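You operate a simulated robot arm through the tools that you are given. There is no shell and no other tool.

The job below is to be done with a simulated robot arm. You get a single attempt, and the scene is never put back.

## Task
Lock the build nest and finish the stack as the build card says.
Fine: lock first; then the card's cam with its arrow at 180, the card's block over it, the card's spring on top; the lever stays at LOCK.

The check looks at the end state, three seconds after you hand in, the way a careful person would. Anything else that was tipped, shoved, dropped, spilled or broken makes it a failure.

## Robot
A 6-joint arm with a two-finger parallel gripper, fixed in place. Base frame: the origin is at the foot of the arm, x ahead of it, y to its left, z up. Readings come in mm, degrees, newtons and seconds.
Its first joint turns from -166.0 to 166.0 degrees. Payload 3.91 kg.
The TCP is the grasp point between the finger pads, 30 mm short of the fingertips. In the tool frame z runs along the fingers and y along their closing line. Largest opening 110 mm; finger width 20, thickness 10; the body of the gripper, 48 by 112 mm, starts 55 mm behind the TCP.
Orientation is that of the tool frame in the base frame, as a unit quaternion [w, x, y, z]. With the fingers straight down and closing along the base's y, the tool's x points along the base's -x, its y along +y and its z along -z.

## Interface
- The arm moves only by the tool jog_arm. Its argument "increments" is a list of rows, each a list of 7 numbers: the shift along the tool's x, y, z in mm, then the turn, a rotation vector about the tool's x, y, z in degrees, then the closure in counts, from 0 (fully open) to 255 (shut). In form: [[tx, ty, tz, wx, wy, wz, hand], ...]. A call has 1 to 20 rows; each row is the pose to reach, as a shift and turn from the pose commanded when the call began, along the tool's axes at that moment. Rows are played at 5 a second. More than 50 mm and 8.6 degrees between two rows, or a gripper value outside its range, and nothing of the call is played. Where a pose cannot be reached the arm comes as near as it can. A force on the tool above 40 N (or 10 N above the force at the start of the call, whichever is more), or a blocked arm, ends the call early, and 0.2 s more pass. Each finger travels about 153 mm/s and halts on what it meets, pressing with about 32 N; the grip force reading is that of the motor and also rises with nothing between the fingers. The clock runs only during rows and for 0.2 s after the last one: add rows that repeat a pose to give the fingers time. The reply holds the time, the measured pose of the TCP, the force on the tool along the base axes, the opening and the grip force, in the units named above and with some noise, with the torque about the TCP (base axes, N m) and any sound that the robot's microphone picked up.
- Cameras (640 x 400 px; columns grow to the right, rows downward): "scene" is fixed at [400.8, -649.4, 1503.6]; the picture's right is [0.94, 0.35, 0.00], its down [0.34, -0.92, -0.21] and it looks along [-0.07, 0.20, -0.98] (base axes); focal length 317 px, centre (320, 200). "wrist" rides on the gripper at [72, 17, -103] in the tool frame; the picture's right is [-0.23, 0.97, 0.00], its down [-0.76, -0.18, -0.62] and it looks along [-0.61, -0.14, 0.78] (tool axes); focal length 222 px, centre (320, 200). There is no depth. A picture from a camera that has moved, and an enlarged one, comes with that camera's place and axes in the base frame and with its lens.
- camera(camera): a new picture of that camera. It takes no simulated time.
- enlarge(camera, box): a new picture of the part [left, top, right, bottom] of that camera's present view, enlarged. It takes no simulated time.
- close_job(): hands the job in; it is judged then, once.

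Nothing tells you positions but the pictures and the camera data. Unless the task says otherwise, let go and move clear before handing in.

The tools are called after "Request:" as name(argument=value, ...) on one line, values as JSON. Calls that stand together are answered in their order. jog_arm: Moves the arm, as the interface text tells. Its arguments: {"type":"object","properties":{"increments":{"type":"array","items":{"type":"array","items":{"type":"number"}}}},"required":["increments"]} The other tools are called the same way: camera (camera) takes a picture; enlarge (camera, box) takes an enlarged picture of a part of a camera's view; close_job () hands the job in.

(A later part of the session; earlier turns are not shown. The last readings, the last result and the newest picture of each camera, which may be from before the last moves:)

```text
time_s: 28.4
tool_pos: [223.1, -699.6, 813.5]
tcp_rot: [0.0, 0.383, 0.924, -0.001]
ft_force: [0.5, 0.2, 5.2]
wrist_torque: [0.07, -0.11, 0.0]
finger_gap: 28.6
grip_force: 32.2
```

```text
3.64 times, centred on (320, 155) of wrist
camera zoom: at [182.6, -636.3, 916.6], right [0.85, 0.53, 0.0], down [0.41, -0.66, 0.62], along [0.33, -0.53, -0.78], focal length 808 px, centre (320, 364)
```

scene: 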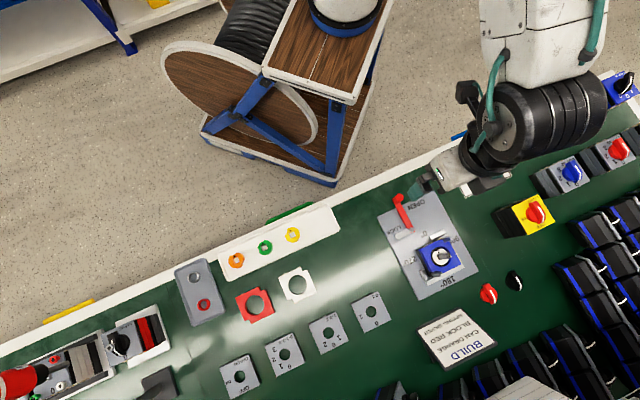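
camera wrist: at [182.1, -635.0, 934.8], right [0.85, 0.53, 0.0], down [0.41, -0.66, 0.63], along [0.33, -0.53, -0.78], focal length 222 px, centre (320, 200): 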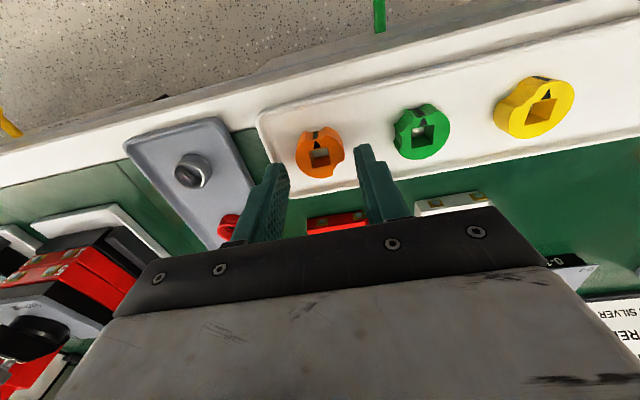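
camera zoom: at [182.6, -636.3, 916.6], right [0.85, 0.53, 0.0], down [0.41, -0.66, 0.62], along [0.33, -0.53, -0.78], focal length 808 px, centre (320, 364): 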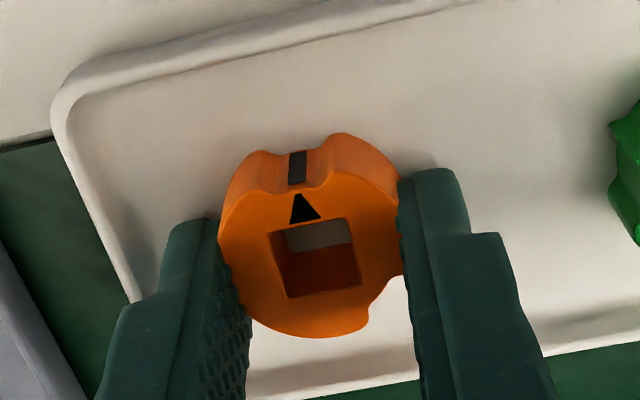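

The cam is gripped, but the 5 N upward force suggests a fingertip is touching the tray floor, so the tips are level with the cam's underside. I'll reopen, raise 6 mm, and grip higher so the tips will clear the base block when placing.

Request:
jog_arm(increments=[[0, 0, 0, 0, 0, 0, 200], [0, 0, 0, 0, 0, 0, 165], [0, 0, 0, 0, 0, 0, 155], [0, 0, -3, 0, 0, 0, 155], [0, 0, -6, 0, 0, 0, 155], [0, 0, -6, 0, 0, 0, 155]])

Request:
enlarge(camera="wrist", box=[260, 100, 380, 210])

Request:
enlarge(camera="wrist", box=[285, 125, 355, 185])

```text
time_s: 29.8
tool_pos: [220.8, -699.7, 821.1]
tcp_rot: [-0.001, 0.382, 0.924, 0.0]
ft_force: [0.0, 0.4, -0.6]
wrist_torque: [0.04, 0.0, 0.03]
finger_gap: 42.9
grip_force: 0.1
```

```text
3.64 times, centred on (320, 155) of wrist
camera zoom: at [182.5, -636.3, 922.6], right [0.85, 0.53, 0.0], down [0.41, -0.66, 0.62], along [0.33, -0.53, -0.78], focal length 808 px, centre (320, 364)
```

zoom: 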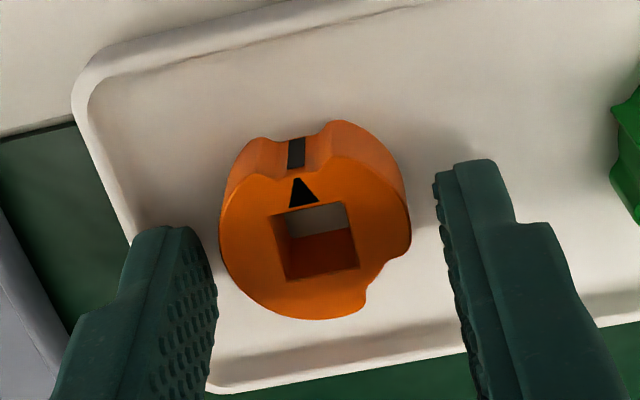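

```text
6.67 times, centred on (320, 155) of wrist
camera zoom: at [182.5, -636.3, 922.6], right [0.85, 0.53, 0.0], down [0.41, -0.66, 0.62], along [0.33, -0.53, -0.78], focal length 1481 px, centre (320, 500)
```

zoom: 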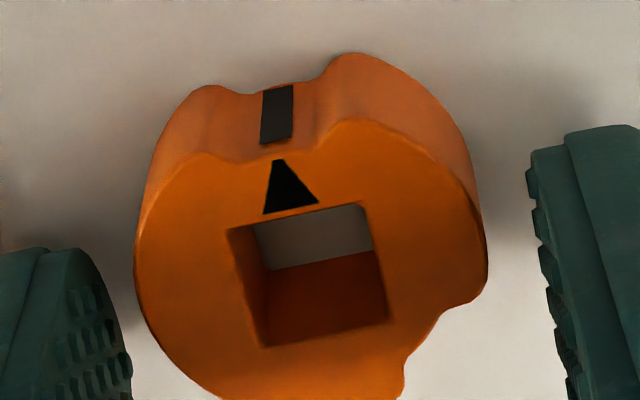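

The cam is still square to the tool (within 0.5°) and offset under 1 mm. I'll centre and grip it at this height.

Request:
jog_arm(increments=[[0.7, -0.7, 0, 0, 0, 0, 160], [0.7, -0.7, 0, 0, 0, 0, 175], [0.7, -0.7, 0, 0, 0, 0, 190], [0.7, -0.7, 0, 0, 0, 0, 220], [0.7, -0.7, 0, 0, 0, 0, 255], [0.7, -0.7, 0, 0, 0, 0, 255], [0.7, -0.7, 0, 0, 0, 0, 255]])

Request:
enlarge(camera="wrist", box=[285, 125, 355, 185])

```text
time_s: 31.4
tool_pos: [220.5, -699.7, 821.0]
tcp_rot: [-0.001, 0.382, 0.924, 0.001]
ft_force: [-0.3, -0.2, 0.6]
wrist_torque: [-0.03, 0.01, 0.03]
finger_gap: 28.7
grip_force: 31.8
```

```text
6.67 times, centred on (320, 155) of wrist
camera zoom: at [181.5, -636.3, 922.6], right [0.85, 0.53, 0.0], down [0.41, -0.66, 0.62], along [0.33, -0.53, -0.78], focal length 1481 px, centre (320, 500)
```

zoom: 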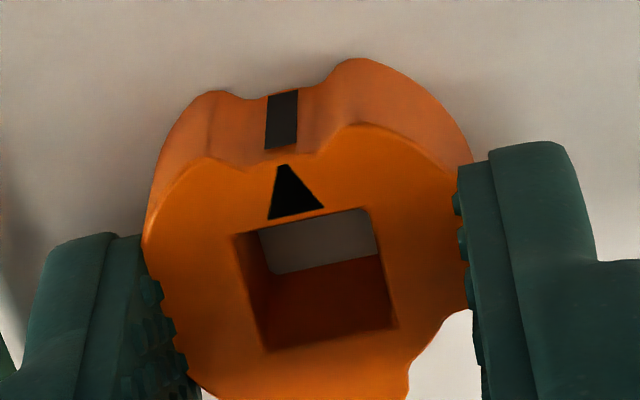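

The grip is solid at about 32 N. I'll lift gently and confirm the cam comes along.

Request:
jog_arm(increments=[[0, 0, -3, 0, 0, 0, 255], [0, 0, -8, 0, 0, 0, 255], [0, 0, -16, 0, 0, 0, 255], [0, 0, -30, 0, 0, 0, 255], [0, 0, -55, 0, 0, 0, 255], [0, 0, -85, 0, 0, 0, 255], [0, 0, -120, 0, 0, 0, 255], [0, 0, -130, 0, 0, 0, 255], [0, 0, -130, 0, 0, 0, 255]])

Request:
enlarge(camera="wrist", box=[240, 90, 400, 210])

Request:
camera(camera="wrist")

```text
time_s: 33.4
tool_pos: [220.3, -699.2, 952.6]
tcp_rot: [-0.001, 0.382, 0.924, 0.0]
ft_force: [-1.1, -0.3, -0.7]
wrist_torque: [-0.05, -0.01, 0.01]
finger_gap: 28.8
grip_force: 32.3
```

```text
3.33 times, centred on (320, 150) of wrist
camera zoom: at [180.8, -636.0, 1053.5], right [0.85, 0.53, 0.0], down [0.41, -0.66, 0.62], along [0.33, -0.53, -0.78], focal length 740 px, centre (320, 367)
```

zoom: 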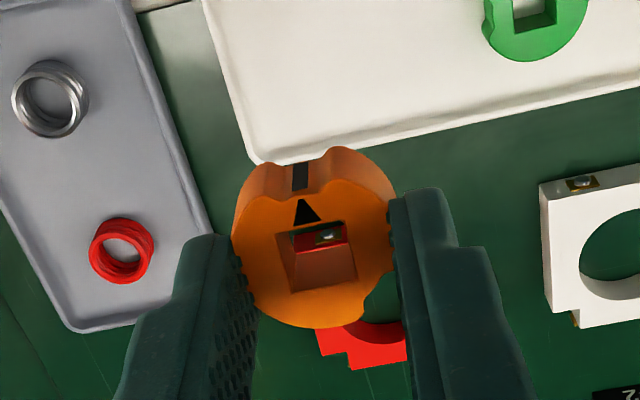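

```text
taken
camera wrist: at [180.8, -636.0, 1053.5], right [0.85, 0.53, 0.0], down [0.41, -0.66, 0.62], along [0.33, -0.53, -0.78], focal length 222 px, centre (320, 200)
```

wrist: 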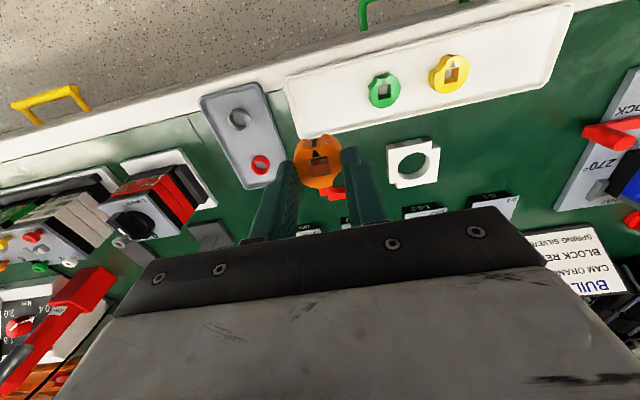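

The cam is held firmly. I'll travel toward the nest at safe height while turning the tool 180°, in two halves, so its arrow will point to the 180 mark.

Request:
jog_arm(increments=[[-8, 18.4, 0, 0, 0, -8.2, 255], [-15.9, 36.8, 0, 0, 0, -16.4, 255], [-23.9, 55.2, 0, 0, 0, -24.5, 255], [-31.9, 73.6, 0, 0, 0, -32.7, 255], [-39.8, 92, 0, 0, 0, -40.9, 255], [-47.8, 110.4, 0, 0, 0, -49.1, 255], [-55.8, 128.8, 0, 0, 0, -57.3, 255], [-63.7, 147.2, 0, 0, 0, -65.5, 255], [-71.7, 165.6, 0, 0, 0, -73.6, 255], [-79.7, 184, 0, 0, 0, -81.8, 255], [-87.65, 202.4, 0, 0, 0, -90, 255], [-87.65, 202.4, 0, 0, 0, -90, 255]])

Request:
camera(camera="scene")

```text
time_s: 36.0
tool_pos: [426.8, -618.8, 950.5]
tcp_rot: [-0.001, -0.383, 0.924, 0.001]
ft_force: [0.4, 0.4, -0.1]
wrist_torque: [0.04, -0.04, -0.01]
finger_gap: 28.8
grip_force: 31.7
```

```text
taken
```

scene: 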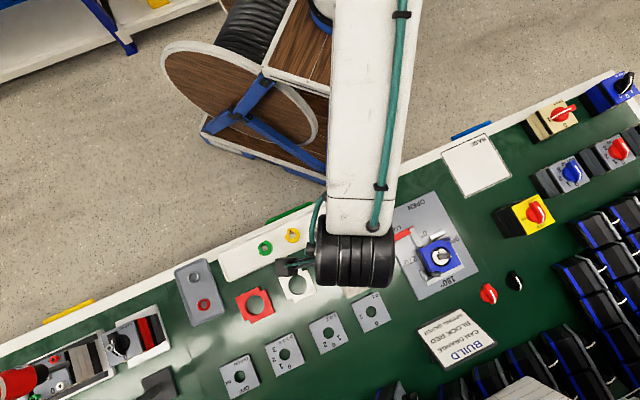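

Request:
jog_arm(increments=[[-18.4, -8, 0, 0, 0, -8.2, 255], [-36.8, -16, 0, 0, 0, -16.4, 255], [-55.2, -23.9, 0, 0, 0, -24.5, 255], [-73.6, -31.9, 0, 0, 0, -32.7, 255], [-92, -39.9, 0, 0, 0, -40.9, 255], [-110.4, -47.9, 0, 0, 0, -49.1, 255], [-128.8, -55.8, 0, 0, 0, -57.3, 255], [-147.2, -63.8, 0, 0, 0, -65.5, 255], [-165.6, -71.8, 0, 0, 0, -73.6, 255], [-184, -79.8, 0, 0, 0, -81.8, 255], [-202.4, -87.75, 0, 0, 0, -90, 255], [-202.4, -87.75, 0, 0, 0, -90, 255]])

Request:
camera(camera="wrist")

Request:
enlarge(camera="wrist", box=[250, 90, 390, 210])

Request:
camera(camera="scene")

```text
time_s: 38.6
tool_pos: [631.6, -528.6, 947.4]
tcp_rot: [0.015, 0.879, -0.476, -0.006]
ft_force: [0.5, -0.5, -0.5]
wrist_torque: [0.02, -0.01, -0.02]
finger_gap: 28.6
grip_force: 31.5
out of reach, approached as far as the arm can: row 9, 10, 11, 12
```

```text
taken
camera wrist: at [659.3, -594.4, 1050.7], right [-0.94, -0.34, 0.03], down [-0.25, 0.75, 0.61], along [-0.23, 0.57, -0.79], focal length 222 px, centre (320, 200)
```

wrist: 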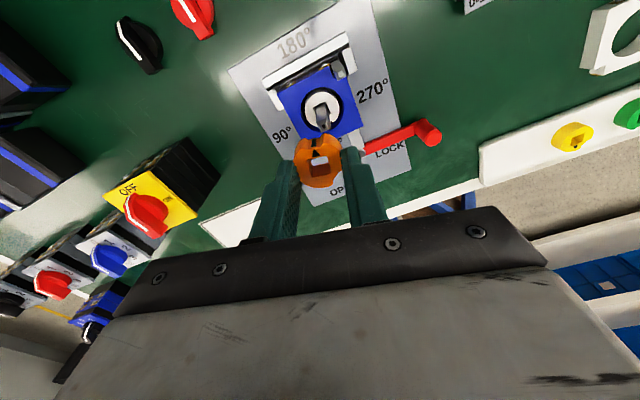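

```text
3.33 times, centred on (320, 150) of wrist
camera zoom: at [659.3, -594.4, 1050.7], right [-0.94, -0.34, 0.03], down [-0.25, 0.75, 0.61], along [-0.23, 0.57, -0.79], focal length 740 px, centre (320, 367)
```

zoom: 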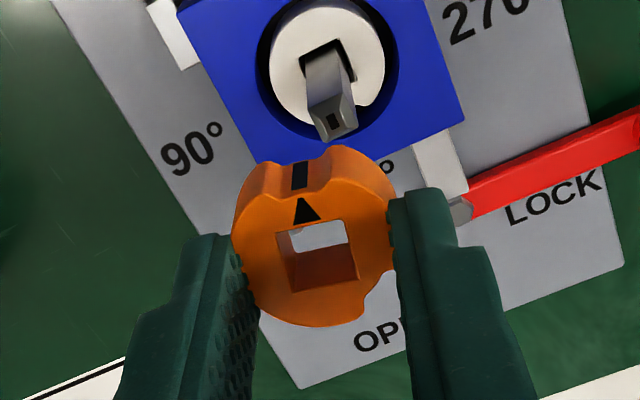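

```text
taken
```

scene: 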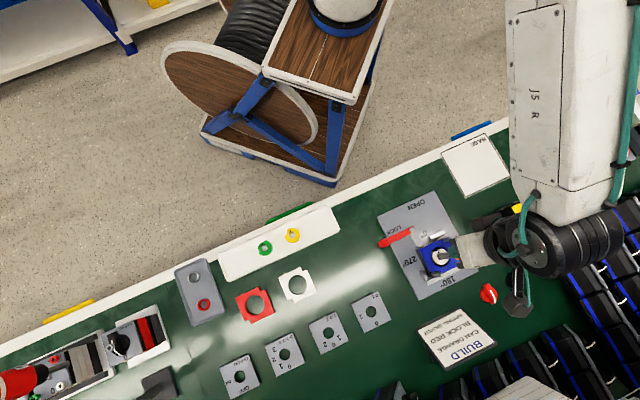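

The last few degrees are out of the wrist's reach: it stops near 123° instead of 135°. I'll go back to the tray, set the cam down turned 90°, and regrasp it from the other side so the final placement lands at a comfortable tool angle. First I'll retrace the path.

Request:
jog_arm(increments=[[-8, 18.4, 0, 0, 0, 8.2, 255], [-15.9, 36.8, 0, 0, 0, 16.4, 255], [-23.9, 55.2, 0, 0, 0, 24.5, 255], [-31.9, 73.6, 0, 0, 0, 32.7, 255], [-39.8, 92, 0, 0, 0, 40.9, 255], [-47.8, 110.4, 0, 0, 0, 49.1, 255], [-55.8, 128.8, 0, 0, 0, 57.3, 255], [-63.7, 147.2, 0, 0, 0, 65.5, 255], [-71.7, 165.6, 0, 0, 0, 73.6, 255], [-79.7, 184, 0, 0, 0, 81.8, 255], [-87.75, 202.4, 0, 0, 0, 90, 255], [-87.75, 202.4, 0, 0, 0, 90, 255]])

Request:
enlarge(camera="wrist", box=[250, 90, 390, 210])

```text
time_s: 41.2
tool_pos: [415.7, -563.4, 954.3]
tcp_rot: [-0.016, -0.282, 0.959, -0.007]
ft_force: [0.0, -0.2, -0.2]
wrist_torque: [-0.02, 0.0, 0.0]
finger_gap: 28.4
grip_force: 31.9
```

```text
3.33 times, centred on (320, 150) of wrist
camera zoom: at [347.2, -585.9, 1058.2], right [-0.34, 0.94, -0.01], down [0.75, 0.28, 0.6], along [0.57, 0.19, -0.8], focal length 740 px, centre (320, 367)
```

zoom: 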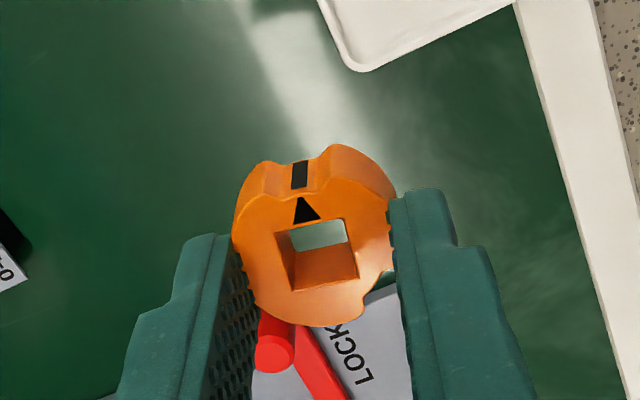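

The commanded pose was clipped, leaving a slight tilt of about 2°. I'll level the tool and turn to yaw 0 here in free air, then verify.

Request:
jog_arm(increments=[[0, 0, 0, -0.13, -1.0, 0, 255], [0, 0, 0, -0.25, -1.97, 0, 255], [0, 0, 0, -0.25, -1.97, 0, 255]])

Request:
jog_arm(increments=[[0, 0, 0, 0, 0, 8.2, 255], [0, 0, 0, 0, 0, 16.4, 255], [0, 0, 0, 0, 0, 24.6, 255], [0, 0, 0, 0, 0, 32.7, 255], [0, 0, 0, 0, 0, 32.7, 255]])

Request:
jog_arm(increments=[[0, 0, 0, 0, 0, 0, 255]])

```text
time_s: 42.0
tool_pos: [414.1, -563.9, 954.1]
tcp_rot: [0.0, -0.284, 0.959, 0.0]
ft_force: [-1.1, 0.9, -0.6]
wrist_torque: [-0.01, -0.01, 0.01]
finger_gap: 28.8
grip_force: 32.0
```

```text
time_s: 43.2
tool_pos: [413.6, -564.4, 953.0]
tcp_rot: [0.002, -0.001, 1.0, 0.0]
ft_force: [0.1, 0.9, -0.5]
wrist_torque: [-0.01, -0.01, -0.02]
finger_gap: 28.9
grip_force: 32.2
```

```text
time_s: 43.6
tool_pos: [413.1, -564.1, 953.5]
tcp_rot: [0.001, -0.002, 1.0, 0.001]
ft_force: [0.8, -1.3, -0.3]
wrist_torque: [0.04, 0.0, -0.02]
finger_gap: 28.5
grip_force: 32.5
```

Level and square again. I'll move over the tray spot and descend partway.

Request:
jog_arm(increments=[[31.6, -22.1, 0, 0, 0.17, 0.2, 255], [63.1, -44.2, 0, 0, 0.17, 0.2, 255], [94.7, -66.3, 0, 0, 0.17, 0.2, 255], [126.3, -88.3, 0, 0, 0.17, 0.2, 255], [157.8, -110.4, 20, 0, 0.17, 0.2, 255], [189.4, -132.5, 40, 0, 0.17, 0.2, 255], [189.4, -132.5, 73, 0, 0.17, 0.2, 255], [189.4, -132.5, 73, 0, 0.17, 0.2, 255]])

Request:
camera(camera="wrist")

Request:
enlarge(camera="wrist", box=[240, 90, 400, 210])

```text
time_s: 45.4
tool_pos: [224.3, -697.7, 879.4]
tcp_rot: [0.0, 0.0, 1.0, 0.0]
ft_force: [0.4, -0.1, -0.1]
wrist_torque: [0.01, 0.0, -0.03]
finger_gap: 28.8
grip_force: 32.2
```

```text
taken
camera wrist: at [152.0, -679.9, 982.2], right [0.23, 0.97, 0.0], down [0.76, -0.18, 0.62], along [0.61, -0.14, -0.78], focal length 222 px, centre (320, 200)
```

wrist: 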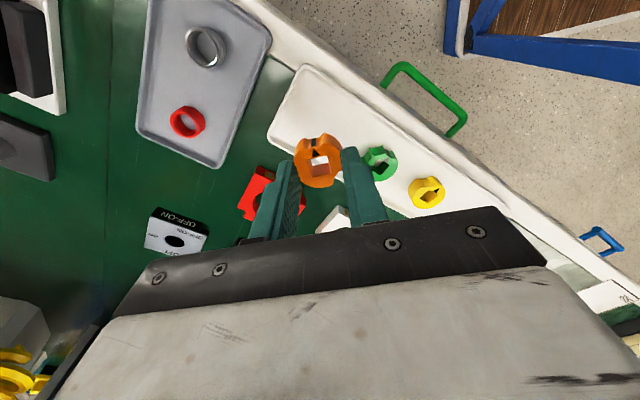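

```text
3.33 times, centred on (320, 150) of wrist
camera zoom: at [152.0, -679.9, 982.2], right [0.23, 0.97, 0.0], down [0.76, -0.18, 0.62], along [0.61, -0.14, -0.78], focal length 740 px, centre (320, 367)
```

zoom: 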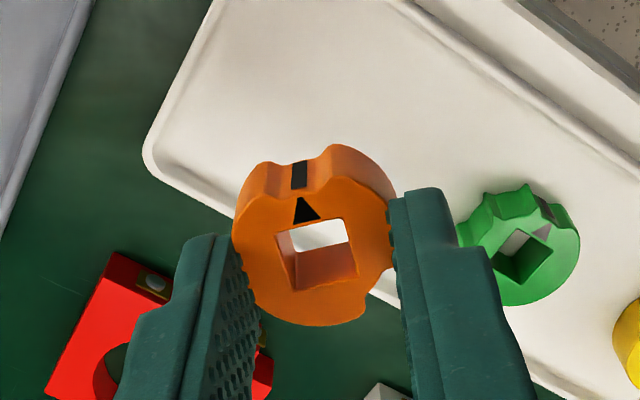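

Request:
jog_arm(increments=[[0, 0, 15, 0, 0, 0, 255], [0, 0, 30, 0, 0, 0, 255], [0, 0, 42, 0, 0, 0, 255], [0, 0, 50, 0, 0, 0, 255], [0, 0, 55, 0, 0, 0, 255], [0, 0, 55, 0, 0, 0, 255]])

Request:
enlarge(camera="wrist", box=[240, 90, 400, 210])

```text
time_s: 46.8
tool_pos: [223.5, -697.5, 824.9]
tcp_rot: [-0.001, 0.0, 1.0, 0.001]
ft_force: [0.3, 0.0, -0.3]
wrist_torque: [-0.01, 0.01, 0.01]
finger_gap: 28.8
grip_force: 32.1
```

```text
3.33 times, centred on (320, 150) of wrist
camera zoom: at [151.3, -680.1, 926.8], right [0.23, 0.97, 0.0], down [0.76, -0.18, 0.62], along [0.61, -0.14, -0.78], focal length 740 px, centre (320, 367)
```

zoom: 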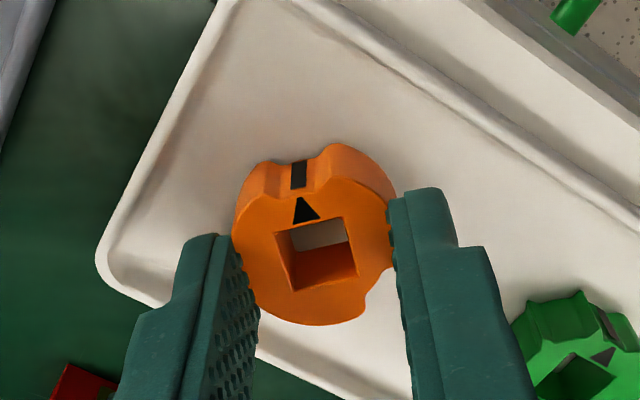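

Request:
jog_arm(increments=[[0, 0, 1, 0, 0, 0, 255], [0, 0, 2, 0, 0, 0, 255], [0, 0, 3, 0, 0, 0, 255], [0, 0, 3, 0, 0, 0, 255]])

Request:
jog_arm(increments=[[0, 0, 0.7, 0, 0, 0, 255], [0, 0, 1.4, 0, 0, 0, 255], [0, 0, 1.4, 0, 0, 0, 255]])

```text
time_s: 47.8
tool_pos: [225.9, -697.1, 821.7]
tcp_rot: [-0.002, 0.0, 1.0, 0.001]
ft_force: [1.3, -0.1, -0.3]
wrist_torque: [0.02, -0.01, 0.01]
finger_gap: 28.8
grip_force: 32.1
```

```text
time_s: 48.6
tool_pos: [224.1, -696.9, 819.8]
tcp_rot: [-0.001, 0.0, 1.0, 0.0]
ft_force: [2.0, -2.1, 11.8]
wrist_torque: [-0.26, -0.05, 0.01]
finger_gap: 28.6
grip_force: 32.0
```

Contact with the tray floor is confirmed. I'll ease back slightly, release, and lift clear.

Request:
jog_arm(increments=[[0, 0, -0.8, 0, 0, 0, 255], [0, 0, -0.8, 0, 0, 0, 220], [0, 0, -0.8, 0, 0, 0, 180], [0, 0, -0.8, 0, 0, 0, 150], [0, 0, -0.8, 0, 0, 0, 150], [0, 0, -10, 0, 0, 0, 150], [0, 0, -25, 0, 0, 0, 150], [0, 0, -45, 0, 0, 0, 150], [0, 0, -45, 0, 0, 0, 150]])

Request:
enlarge(camera="wrist", box=[240, 70, 400, 190])

```text
time_s: 50.6
tool_pos: [225.3, -695.9, 865.6]
tcp_rot: [-0.001, 0.0, 1.0, 0.0]
ft_force: [0.8, 0.6, -0.5]
wrist_torque: [0.01, 0.03, 0.0]
finger_gap: 45.1
grip_force: 0.1
```

```text
3.33 times, centred on (320, 130) of wrist
camera zoom: at [152.0, -679.2, 968.7], right [0.23, 0.97, 0.0], down [0.76, -0.18, 0.62], along [0.61, -0.14, -0.78], focal length 740 px, centre (320, 433)
```

zoom: 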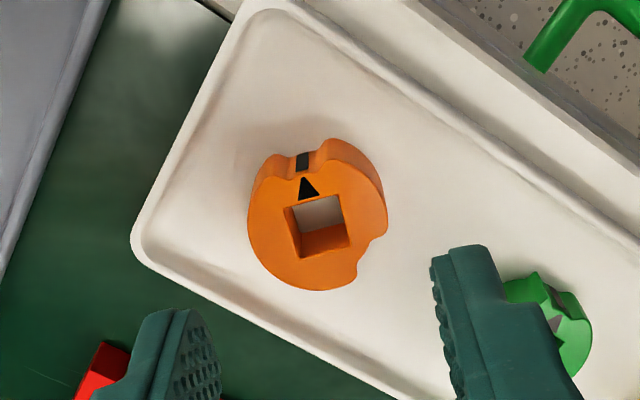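

The cam is down, turned 45°, and centred under the tool. I'll rotate the tool 180° above it in two stages, to regrasp from the opposite side.

Request:
jog_arm(increments=[[0, 0, -5, 0, 0, 8.2, 150], [0, 0, -10, 0, 0, 16.4, 150], [0, 0, -15, 0, 0, 24.6, 150], [0, 0, -20, 0, 0, 32.7, 150], [0, 0, -20, 0, 0, 40.9, 150], [0, 0, -20, 0, 0, 49.1, 150], [0, 0, -20, 0, 0, 57.3, 150], [0, 0, -20, 0, 0, 65.5, 150], [0, 0, -20, 0, 0, 73.6, 150], [0, 0, -20, 0, 0, 81.8, 150], [0, 0, -20, 0, 0, 90, 150], [0, 0, -20, 0, 0, 90, 150]])

Request:
jog_arm(increments=[[0, 0, 0, 0, 0, 8.2, 150], [0, 0, 0, 0, 0, 16.4, 150], [0, 0, 0, 0, 0, 24.6, 150], [0, 0, 0, 0, 0, 32.7, 150], [0, 0, 0, 0, 0, 40.9, 150], [0, 0, 0, 0, 0, 49.1, 150], [0, 0, 0, 0, 0, 57.3, 150], [0, 0, 0, 0, 0, 65.5, 150], [0, 0, 0, 0, 0, 73.6, 150], [0, 0, 0, 0, 0, 81.8, 150], [0, 0, 0, 0, 0, 90, 150], [0, 0, 0, 0, 0, 90, 150]])

Request:
camera(camera="wrist")

Request:
enlarge(camera="wrist", box=[240, 70, 400, 190])

```text
time_s: 53.2
tool_pos: [224.9, -698.1, 886.2]
tcp_rot: [-0.001, 0.708, 0.707, 0.0]
ft_force: [0.0, -0.2, 0.0]
wrist_torque: [-0.03, 0.01, -0.04]
finger_gap: 45.1
grip_force: 0.1
```

```text
time_s: 55.8
tool_pos: [223.9, -697.4, 886.8]
tcp_rot: [-0.001, 1.0, 0.0, -0.001]
ft_force: [-0.2, 0.5, 0.2]
wrist_torque: [0.01, -0.01, -0.01]
finger_gap: 45.3
grip_force: 0.1
```

```text
taken
camera wrist: at [297.2, -713.4, 988.5], right [-0.23, -0.97, 0.0], down [-0.76, 0.18, 0.62], along [-0.61, 0.14, -0.78], focal length 222 px, centre (320, 200)
```

wrist: 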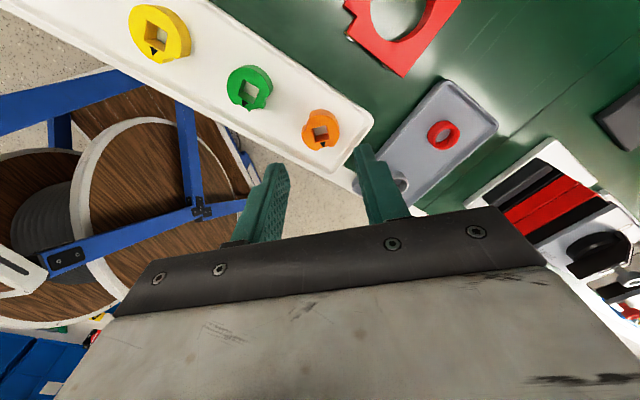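

```text
3.33 times, centred on (320, 130) of wrist
camera zoom: at [297.2, -713.4, 988.5], right [-0.23, -0.97, 0.0], down [-0.76, 0.18, 0.62], along [-0.61, 0.14, -0.78], focal length 740 px, centre (320, 433)
```

zoom: 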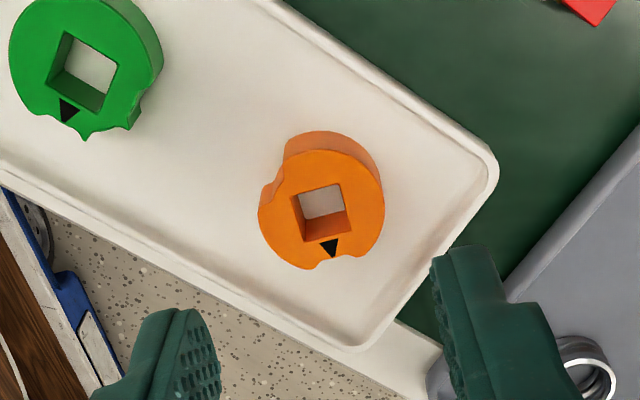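

The flipped view shows the cam about 2 mm off centre along the finger width. I'll correct for that and descend closer to check.

Request:
jog_arm(increments=[[-1.2, -0.2, 15, 0, 0, 0, 150], [-2.3, -0.3, 30, 0, 0, 0, 150], [-2.3, -0.3, 45, 0, 0, 0, 150], [-2.3, -0.3, 50, 0, 0, 0, 150], [-2.3, -0.3, 50, 0, 0, 0, 150]])

Request:
enlarge(camera="wrist", box=[260, 100, 380, 210])

Request:
enlarge(camera="wrist", box=[285, 125, 355, 185])

```text
time_s: 57.0
tool_pos: [222.7, -696.3, 835.5]
tcp_rot: [0.0, 1.0, 0.0, -0.001]
ft_force: [-0.1, 0.7, -0.4]
wrist_torque: [0.01, 0.0, -0.04]
finger_gap: 45.3
grip_force: 0.2
```

```text
3.64 times, centred on (320, 155) of wrist
camera zoom: at [295.4, -713.0, 937.6], right [-0.23, -0.97, 0.0], down [-0.76, 0.18, 0.62], along [-0.61, 0.14, -0.78], focal length 808 px, centre (320, 364)
```

zoom: 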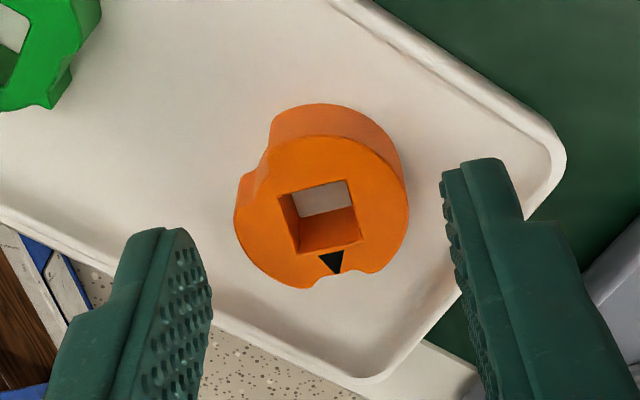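

```text
6.67 times, centred on (320, 155) of wrist
camera zoom: at [295.4, -713.0, 937.6], right [-0.23, -0.97, 0.0], down [-0.76, 0.18, 0.62], along [-0.61, 0.14, -0.78], focal length 1481 px, centre (320, 500)
```

zoom: 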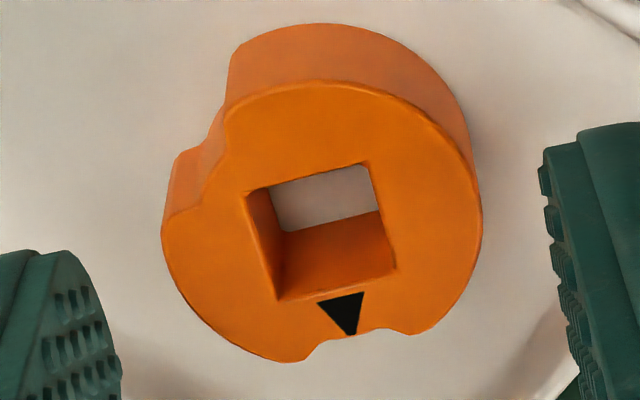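

The cam is centred within 1 mm and rotated about 2° relative to the tool. I'll match that angle, descend to grip height and close.

Request:
jog_arm(increments=[[-0.5, 0, 4, 0, 0, -1, 150], [-0.5, 0, 8, 0, 0, -2.1, 150], [-0.5, 0, 11, 0, 0, -2.1, 150], [-0.5, 0, 13.5, 0, 0, -2.1, 150], [-0.5, 0, 13.5, 0, 0, -2.1, 150]])

Request:
enlarge(camera="wrist", box=[285, 125, 355, 185])

```text
time_s: 58.2
tool_pos: [221.7, -697.3, 822.4]
tcp_rot: [-0.001, 1.0, 0.018, -0.001]
ft_force: [0.6, 0.6, 0.3]
wrist_torque: [0.02, 0.0, 0.01]
finger_gap: 45.2
grip_force: 0.1
```

```text
6.67 times, centred on (320, 155) of wrist
camera zoom: at [294.9, -710.3, 924.6], right [-0.19, -0.98, 0.0], down [-0.77, 0.15, 0.62], along [-0.61, 0.12, -0.78], focal length 1481 px, centre (320, 500)
```

zoom: 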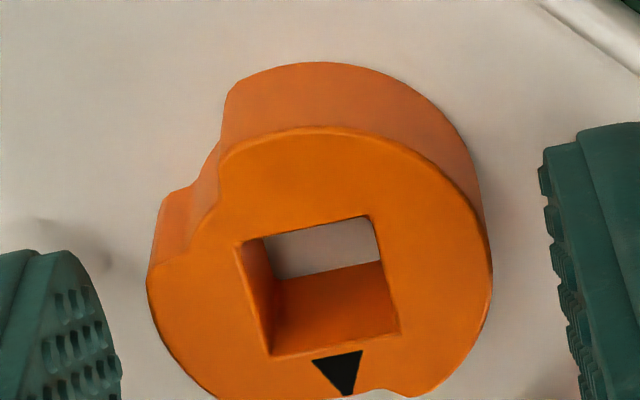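

Aligned. Closing the gripper on the cam and lifting.

Request:
jog_arm(increments=[[0, 0, 0, 0, 0, 0, 165], [0, 0, 0, 0, 0, 0, 180], [0, 0, 0, 0, 0, 0, 200], [0, 0, 0, 0, 0, 0, 230], [0, 0, 0, 0, 0, 0, 255], [0, 0, 0, 0, 0, 0, 255], [0, 0, 0, 0, 0, 0, 255]])

Request:
enlarge(camera="wrist", box=[285, 125, 355, 185])

```text
time_s: 59.8
tool_pos: [222.2, -696.6, 822.2]
tcp_rot: [-0.001, 1.0, 0.018, -0.001]
ft_force: [-0.3, -0.3, 0.3]
wrist_torque: [-0.06, 0.02, -0.01]
finger_gap: 28.8
grip_force: 31.9
```

```text
6.67 times, centred on (320, 155) of wrist
camera zoom: at [294.9, -710.3, 924.7], right [-0.19, -0.98, 0.0], down [-0.77, 0.15, 0.62], along [-0.61, 0.12, -0.78], focal length 1481 px, centre (320, 500)
```

zoom: 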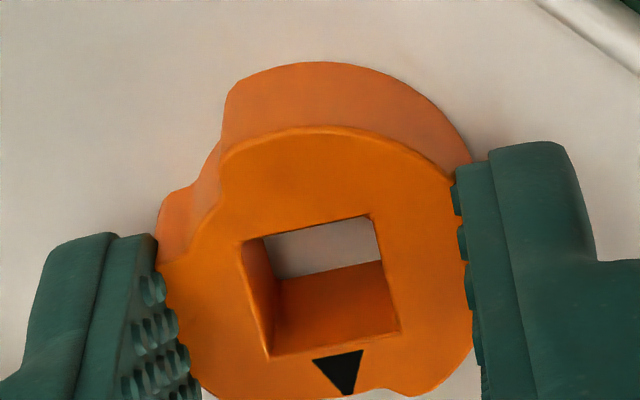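

The cam is firmly held from the flipped side. I'll lift it, then travel to the nest while turning to yaw −45°, stopping about 40 mm beyond the shaft so I can measure the shaft position.

Request:
jog_arm(increments=[[0, 0, -4, 0, 0, 0, 255], [0, 0, -12, 0, 0, 0, 255], [0, 0, -30, 0, 0, 0, 255], [0, 0, -60, 0, 0, 0, 255], [0, 0, -100, 0, 0, 0, 255], [0, 0, -128, 0, 0, 0, 255], [0, 0, -128, 0, 0, 0, 255]])

Request:
jog_arm(increments=[[27.5, -7.2, 0, 0, 0, -8.3, 255], [55.1, -14.4, 0, 0, 0, -16.6, 255], [82.6, -21.6, 0, 0, 0, -24.9, 255], [110.1, -28.7, 0, 0, 0, -33.2, 255], [137.7, -35.9, 0, 0, 0, -41.5, 255], [165.2, -43.1, 0, 0, 0, -49.8, 255], [192.7, -50.3, 0, 0, 0, -58.1, 255], [220.3, -57.5, 0, 0, 0, -66.5, 255], [247.8, -64.7, 0, 0, 0, -74.8, 255], [275.3, -71.8, 0, 0, 0, -83.1, 255], [302.8, -79, 0, 0, 0, -91.4, 255], [330.4, -86.2, 0, 0, 0, -99.7, 255], [357.9, -93.4, 0, 0, 0, -108, 255], [385.4, -100.6, 0, 0, 0, -116.3, 255], [413, -107.8, 0, 0, 0, -124.6, 255], [440.5, -114.95, 0, 0, 0, -132.9, 255], [440.5, -114.95, 0, 0, 0, -132.9, 255]])

Request:
camera(camera="wrist")

Request:
enlarge(camera="wrist", box=[250, 80, 390, 200])

```text
time_s: 61.4
tool_pos: [221.7, -695.8, 951.8]
tcp_rot: [-0.001, 1.0, 0.019, -0.002]
ft_force: [1.0, -0.1, -0.4]
wrist_torque: [0.03, 0.0, -0.01]
finger_gap: 28.8
grip_force: 31.7
```

```text
time_s: 65.0
tool_pos: [660.1, -564.5, 949.4]
tcp_rot: [0.0, 0.381, 0.924, 0.0]
ft_force: [0.2, -0.1, -0.2]
wrist_torque: [-0.01, -0.01, -0.01]
finger_gap: 28.7
grip_force: 32.2
```

```text
taken
camera wrist: at [619.1, -500.6, 1052.7], right [0.85, 0.53, 0.0], down [0.42, -0.66, 0.62], along [0.33, -0.53, -0.78], focal length 222 px, centre (320, 200)
```

wrist: 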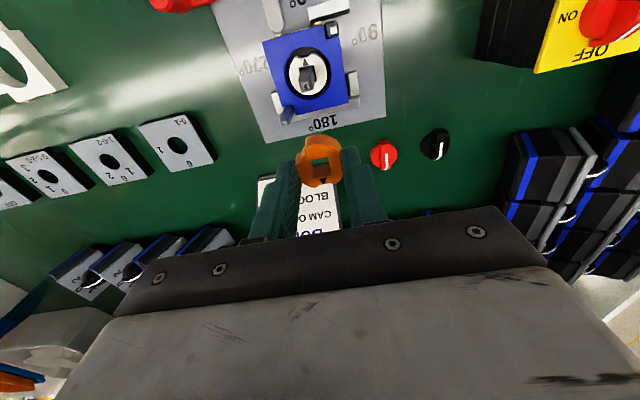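

```text
3.33 times, centred on (320, 140) of wrist
camera zoom: at [619.1, -500.6, 1052.7], right [0.85, 0.53, 0.0], down [0.42, -0.66, 0.62], along [0.33, -0.53, -0.78], focal length 740 px, centre (320, 400)
```

zoom: 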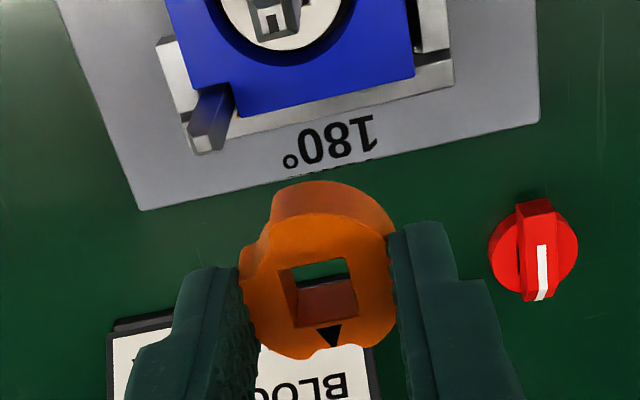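

The cam's arrow now points to the 180 side. I'll zoom on the shaft to locate it accurately relative to the tool.

Request:
enlarge(camera="wrist", box=[260, 25, 360, 115])

Request:
enlarge(camera="wrist", box=[285, 45, 335, 95])

Request:
enlarge(camera="wrist", box=[285, 125, 355, 185])

```text
4.44 times, centred on (310, 70) of wrist
camera zoom: at [619.1, -500.6, 1052.7], right [0.85, 0.53, 0.0], down [0.42, -0.66, 0.62], along [0.33, -0.53, -0.78], focal length 987 px, centre (364, 778)
```

zoom: 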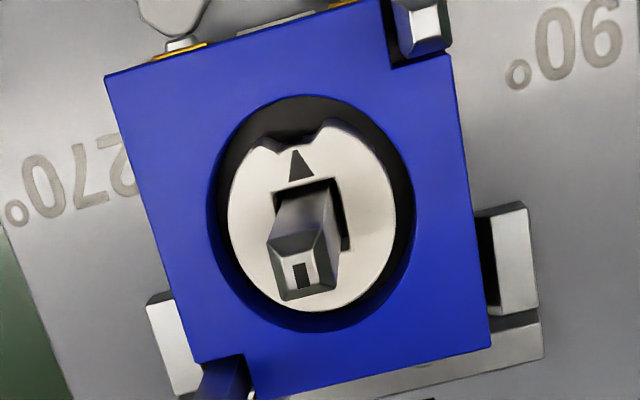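

```text
8.00 times, centred on (310, 70) of wrist
camera zoom: at [619.1, -500.6, 1052.7], right [0.85, 0.53, 0.0], down [0.42, -0.66, 0.62], along [0.33, -0.53, -0.78], focal length 1777 px, centre (400, 1240)
```

zoom: 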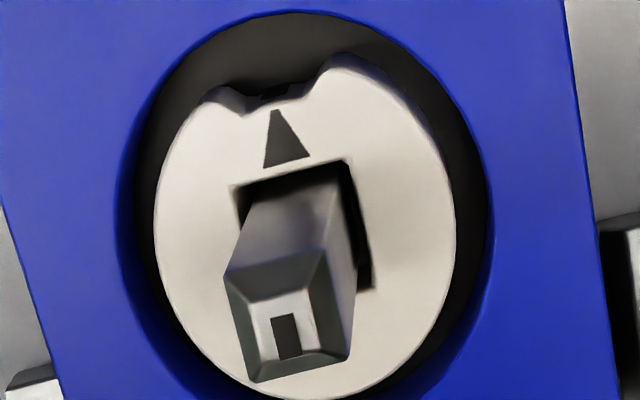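

```text
6.67 times, centred on (320, 155) of wrist
camera zoom: at [619.1, -500.6, 1052.7], right [0.85, 0.53, 0.0], down [0.42, -0.66, 0.62], along [0.33, -0.53, -0.78], focal length 1481 px, centre (320, 500)
```

zoom: 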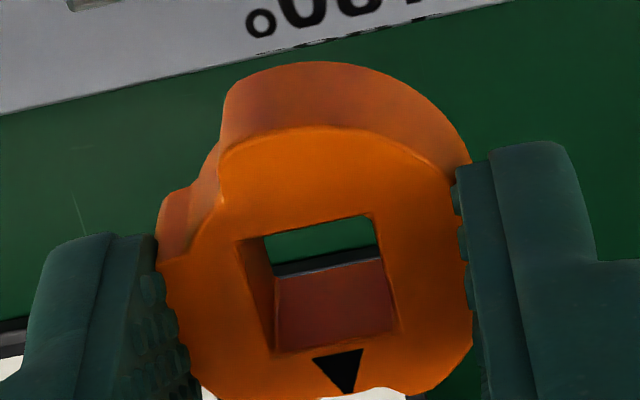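

The shaft has a pyramidal lead-in at its top, which helps. I'll lower to z≈908, still offset clear of the shaft and posts, for a second measurement to triangulate the shaft precisely.

Request:
jog_arm(increments=[[0, 0, 15, 0, 0, 0, 255], [0, 0, 30, 0, 0, 0, 255], [0, 0, 40, 0, 0, 0, 255], [0, 0, 40, 0, 0, 0, 255]])

Request:
enlarge(camera="wrist", box=[260, 40, 380, 160])

Request:
enlarge(camera="wrist", box=[280, 50, 350, 120])

```text
time_s: 66.0
tool_pos: [657.9, -564.9, 909.5]
tcp_rot: [-0.001, 0.383, 0.924, 0.001]
ft_force: [-0.4, -1.0, -0.2]
wrist_torque: [0.0, -0.02, -0.01]
finger_gap: 28.8
grip_force: 31.4
```

```text
3.33 times, centred on (320, 100) of wrist
camera zoom: at [618.5, -500.7, 1012.5], right [0.85, 0.53, 0.0], down [0.41, -0.67, 0.62], along [0.33, -0.53, -0.78], focal length 740 px, centre (320, 533)
```

zoom: 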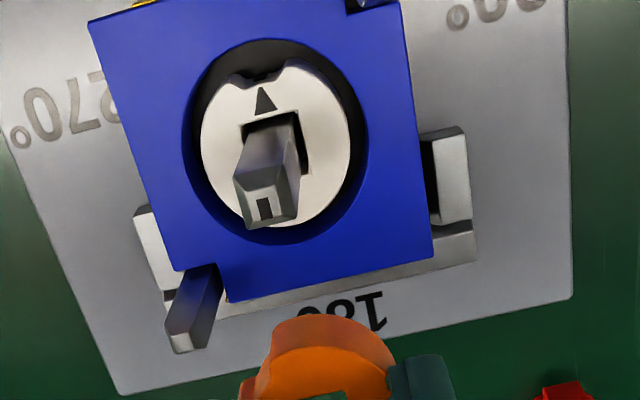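

```text
5.71 times, centred on (315, 85) of wrist
camera zoom: at [618.5, -500.7, 1012.5], right [0.85, 0.53, 0.0], down [0.41, -0.67, 0.62], along [0.33, -0.53, -0.78], focal length 1269 px, centre (349, 857)
```

zoom: 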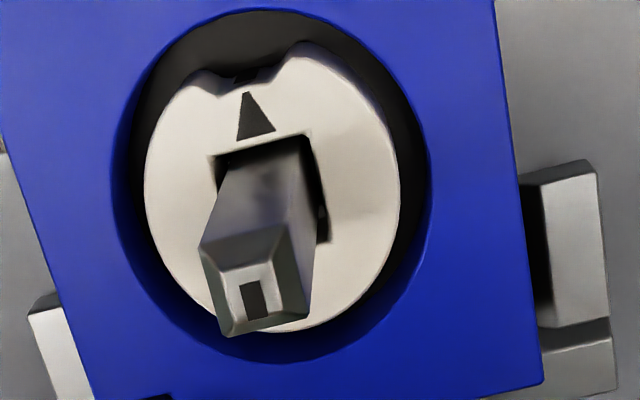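

Triangulation puts the shaft about 37.5 mm toward the robot and 1.8 mm sideways from the cam hole. I'll raise 10 mm, shift over the shaft, and check from both cameras.

Request:
jog_arm(increments=[[0, 0, -6, 0, 0, 0, 255], [0, 0, -12, 0, 0, 0, 255], [15, -0.9, -12, 0, 0, 0, 255], [30, -1.8, -12, 0, 0, 0, 255], [37.5, -1.8, -12, 0, 0, 0, 255], [37.5, -1.8, -12, 0, 0, 0, 255]])

Request:
enlarge(camera="scene", box=[405, 215, 485, 295])

Request:
enlarge(camera="wrist", box=[270, 100, 370, 200])

```text
time_s: 67.4
tool_pos: [630.2, -540.1, 922.1]
tcp_rot: [-0.002, 0.384, 0.924, 0.0]
ft_force: [-0.7, 0.2, 0.2]
wrist_torque: [-0.01, 0.01, -0.01]
finger_gap: 28.6
grip_force: 32.2
```

```text
5.00 times, centred on (445, 255) of scene
camera zoom: at [400.8, -649.4, 1503.6], right [0.94, 0.35, 0.0], down [0.34, -0.92, -0.21], along [-0.07, 0.2, -0.98], focal length 1583 px, centre (-305, -75)
```

zoom: 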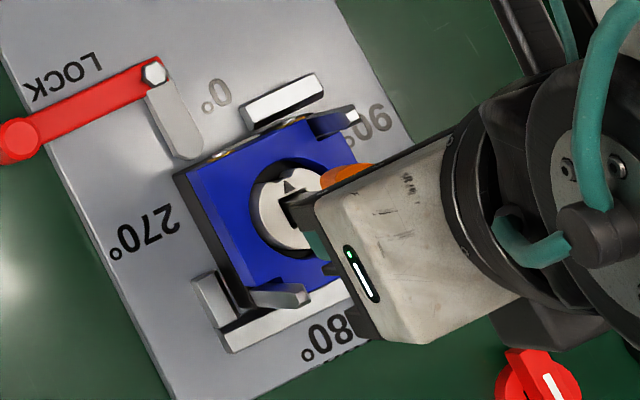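

```text
4.00 times, centred on (320, 150) of wrist
camera zoom: at [590.9, -476.6, 1023.9], right [0.85, 0.53, 0.0], down [0.41, -0.67, 0.62], along [0.33, -0.53, -0.78], focal length 888 px, centre (320, 400)
```

zoom: 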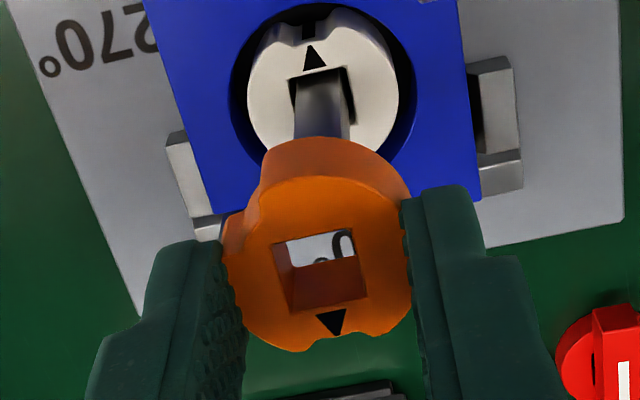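

The sideways alignment looks within a fraction of a millimetre. I'll lower gently until the cam just meets the shaft tip, then look and check force.

Request:
jog_arm(increments=[[0, 0, 5, 0, 0, 0, 255], [0, 0, 10, 0, 0, 0, 255], [0, 0, 13, 0, 0, 0, 255], [0, 0, 16, 0, 0, 0, 255], [0, 0, 16, 0, 0, 0, 255]])

Request:
enlarge(camera="wrist", box=[285, 120, 355, 190])

```text
time_s: 68.6
tool_pos: [629.5, -540.4, 903.6]
tcp_rot: [-0.002, 0.383, 0.924, 0.001]
ft_force: [-2.5, 5.1, 0.2]
wrist_torque: [0.16, 0.04, -0.04]
finger_gap: 29.0
grip_force: 31.9
```

```text
5.71 times, centred on (320, 155) of wrist
camera zoom: at [590.9, -476.5, 1007.4], right [0.85, 0.53, 0.0], down [0.41, -0.67, 0.62], along [0.33, -0.53, -0.78], focal length 1269 px, centre (320, 457)
```

zoom: 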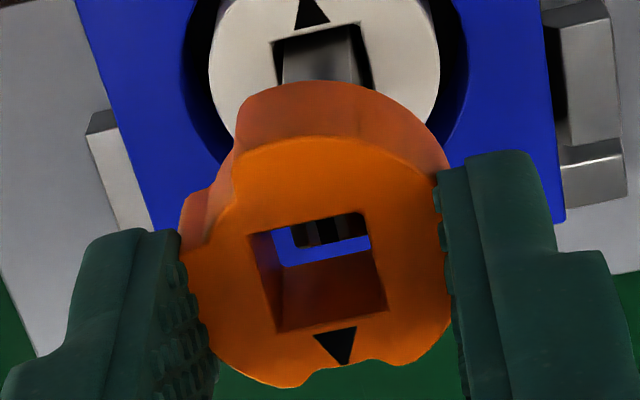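

The shaft tip has entered the hole, with a 5 N side force toward the robot, so the hole needs to move slightly that way. I'll nudge +1 mm along the tool's x and re-check.

Request:
jog_arm(increments=[[0.5, 0, 0, 0, 0, 0, 255], [1.0, 0, 0, 0, 0, 0, 255], [1.0, 0, 0, 0, 0, 0, 255]])

Request:
enlarge(camera="wrist", box=[285, 120, 355, 190])

```text
time_s: 69.4
tool_pos: [629.4, -539.2, 905.8]
tcp_rot: [-0.001, 0.383, 0.924, 0.001]
ft_force: [1.0, -0.2, 0.3]
wrist_torque: [0.01, 0.0, 0.01]
finger_gap: 29.0
grip_force: 31.7
```

```text
5.71 times, centred on (320, 155) of wrist
camera zoom: at [590.2, -475.8, 1008.3], right [0.85, 0.53, 0.0], down [0.41, -0.66, 0.62], along [0.33, -0.53, -0.78], focal length 1269 px, centre (320, 457)
```

zoom: 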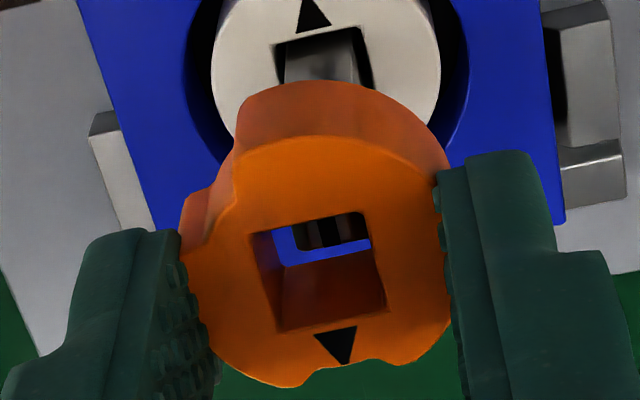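

The side force vanished. I'll add a bit more (+0.6 mm) and continue lowering in small steps.

Request:
jog_arm(increments=[[0.6, 0, 0, 0, 0, 0, 255], [0.6, 0, 2, 0, 0, 0, 255], [0.6, 0, 4, 0, 0, 0, 255], [0.6, 0, 6, 0, 0, 0, 255], [0.6, 0, 6, 0, 0, 0, 255]])

Request:
enlarge(camera="wrist", box=[285, 120, 355, 190])

```text
time_s: 70.6
tool_pos: [628.6, -538.4, 899.8]
tcp_rot: [-0.001, 0.383, 0.924, 0.0]
ft_force: [0.6, -0.9, -0.1]
wrist_torque: [0.0, -0.01, 0.0]
finger_gap: 29.0
grip_force: 31.6
```

```text
5.71 times, centred on (320, 155) of wrist
camera zoom: at [589.8, -475.1, 1002.6], right [0.85, 0.53, 0.0], down [0.41, -0.67, 0.62], along [0.33, -0.53, -0.78], focal length 1269 px, centre (320, 457)
```

zoom: 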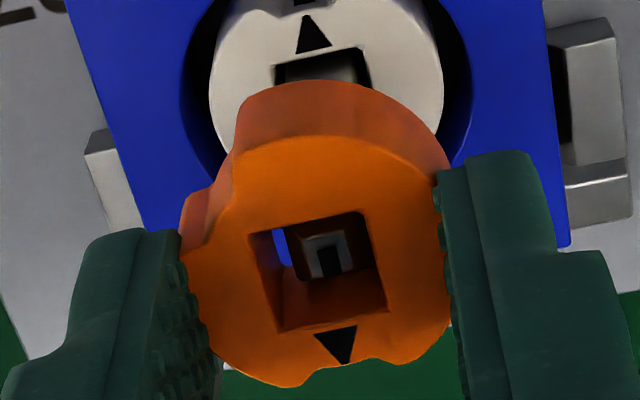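

Request:
enlarge(camera="wrist", box=[302, 150, 338, 182])

```text
12.50 times, centred on (320, 166) of wrist
camera zoom: at [589.8, -475.1, 1002.6], right [0.85, 0.53, 0.0], down [0.41, -0.67, 0.62], along [0.33, -0.53, -0.78], focal length 2776 px, centre (320, 625)
```

zoom: 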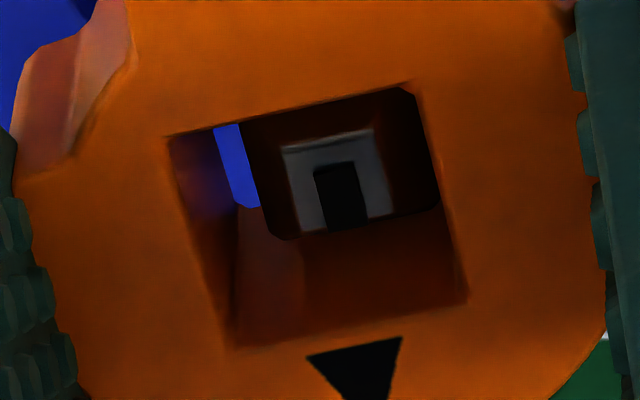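

The shaft tip is well centred in the hole and forces are nil. I'll keep lowering along the shaft.

Request:
jog_arm(increments=[[0, 0, 4, 0, 0, 0, 255], [0, 0, 8, 0, 0, 0, 255], [0, 0, 12, 0, 0, 0, 255], [0, 0, 16, 0, 0, 0, 255], [0, 0, 16, 0, 0, 0, 255]])

Request:
enlarge(camera="wrist", box=[285, 120, 355, 190])

```text
time_s: 71.8
tool_pos: [629.9, -539.6, 883.5]
tcp_rot: [-0.001, 0.382, 0.924, 0.001]
ft_force: [0.1, 0.7, -0.3]
wrist_torque: [0.0, 0.02, 0.01]
finger_gap: 28.5
grip_force: 32.0
```

```text
5.71 times, centred on (320, 155) of wrist
camera zoom: at [590.1, -474.9, 985.8], right [0.85, 0.53, 0.0], down [0.41, -0.67, 0.62], along [0.33, -0.53, -0.78], focal length 1269 px, centre (320, 457)
```

zoom: 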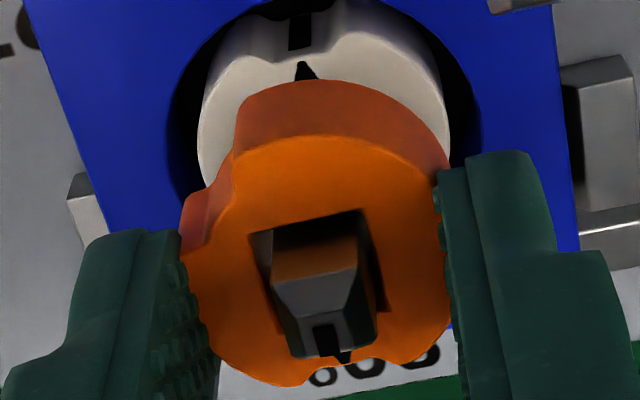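

The shaft is through the hole with clearance on both sides. I'll continue down toward the seat.

Request:
jog_arm(increments=[[0, 0, 4, 0, 0, 0, 255], [0, 0, 8, 0, 0, 0, 255], [0, 0, 12, 0, 0, 0, 255], [0, 0, 16, 0, 0, 0, 255], [0, 0, 16, 0, 0, 0, 255]])

Request:
enlarge(camera="wrist", box=[270, 100, 370, 200])

```text
time_s: 73.0
tool_pos: [629.1, -540.9, 867.6]
tcp_rot: [-0.001, 0.382, 0.924, 0.001]
ft_force: [0.4, 0.7, -0.1]
wrist_torque: [0.03, 0.02, -0.02]
finger_gap: 28.9
grip_force: 31.8
```

```text
4.00 times, centred on (320, 150) of wrist
camera zoom: at [589.5, -475.5, 970.0], right [0.85, 0.53, 0.0], down [0.41, -0.67, 0.62], along [0.33, -0.53, -0.78], focal length 888 px, centre (320, 400)
```

zoom: 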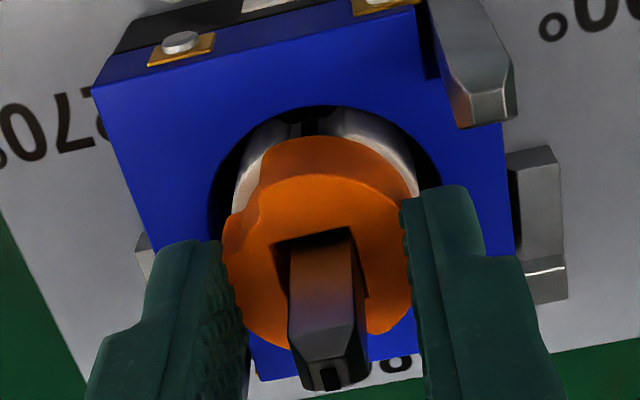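

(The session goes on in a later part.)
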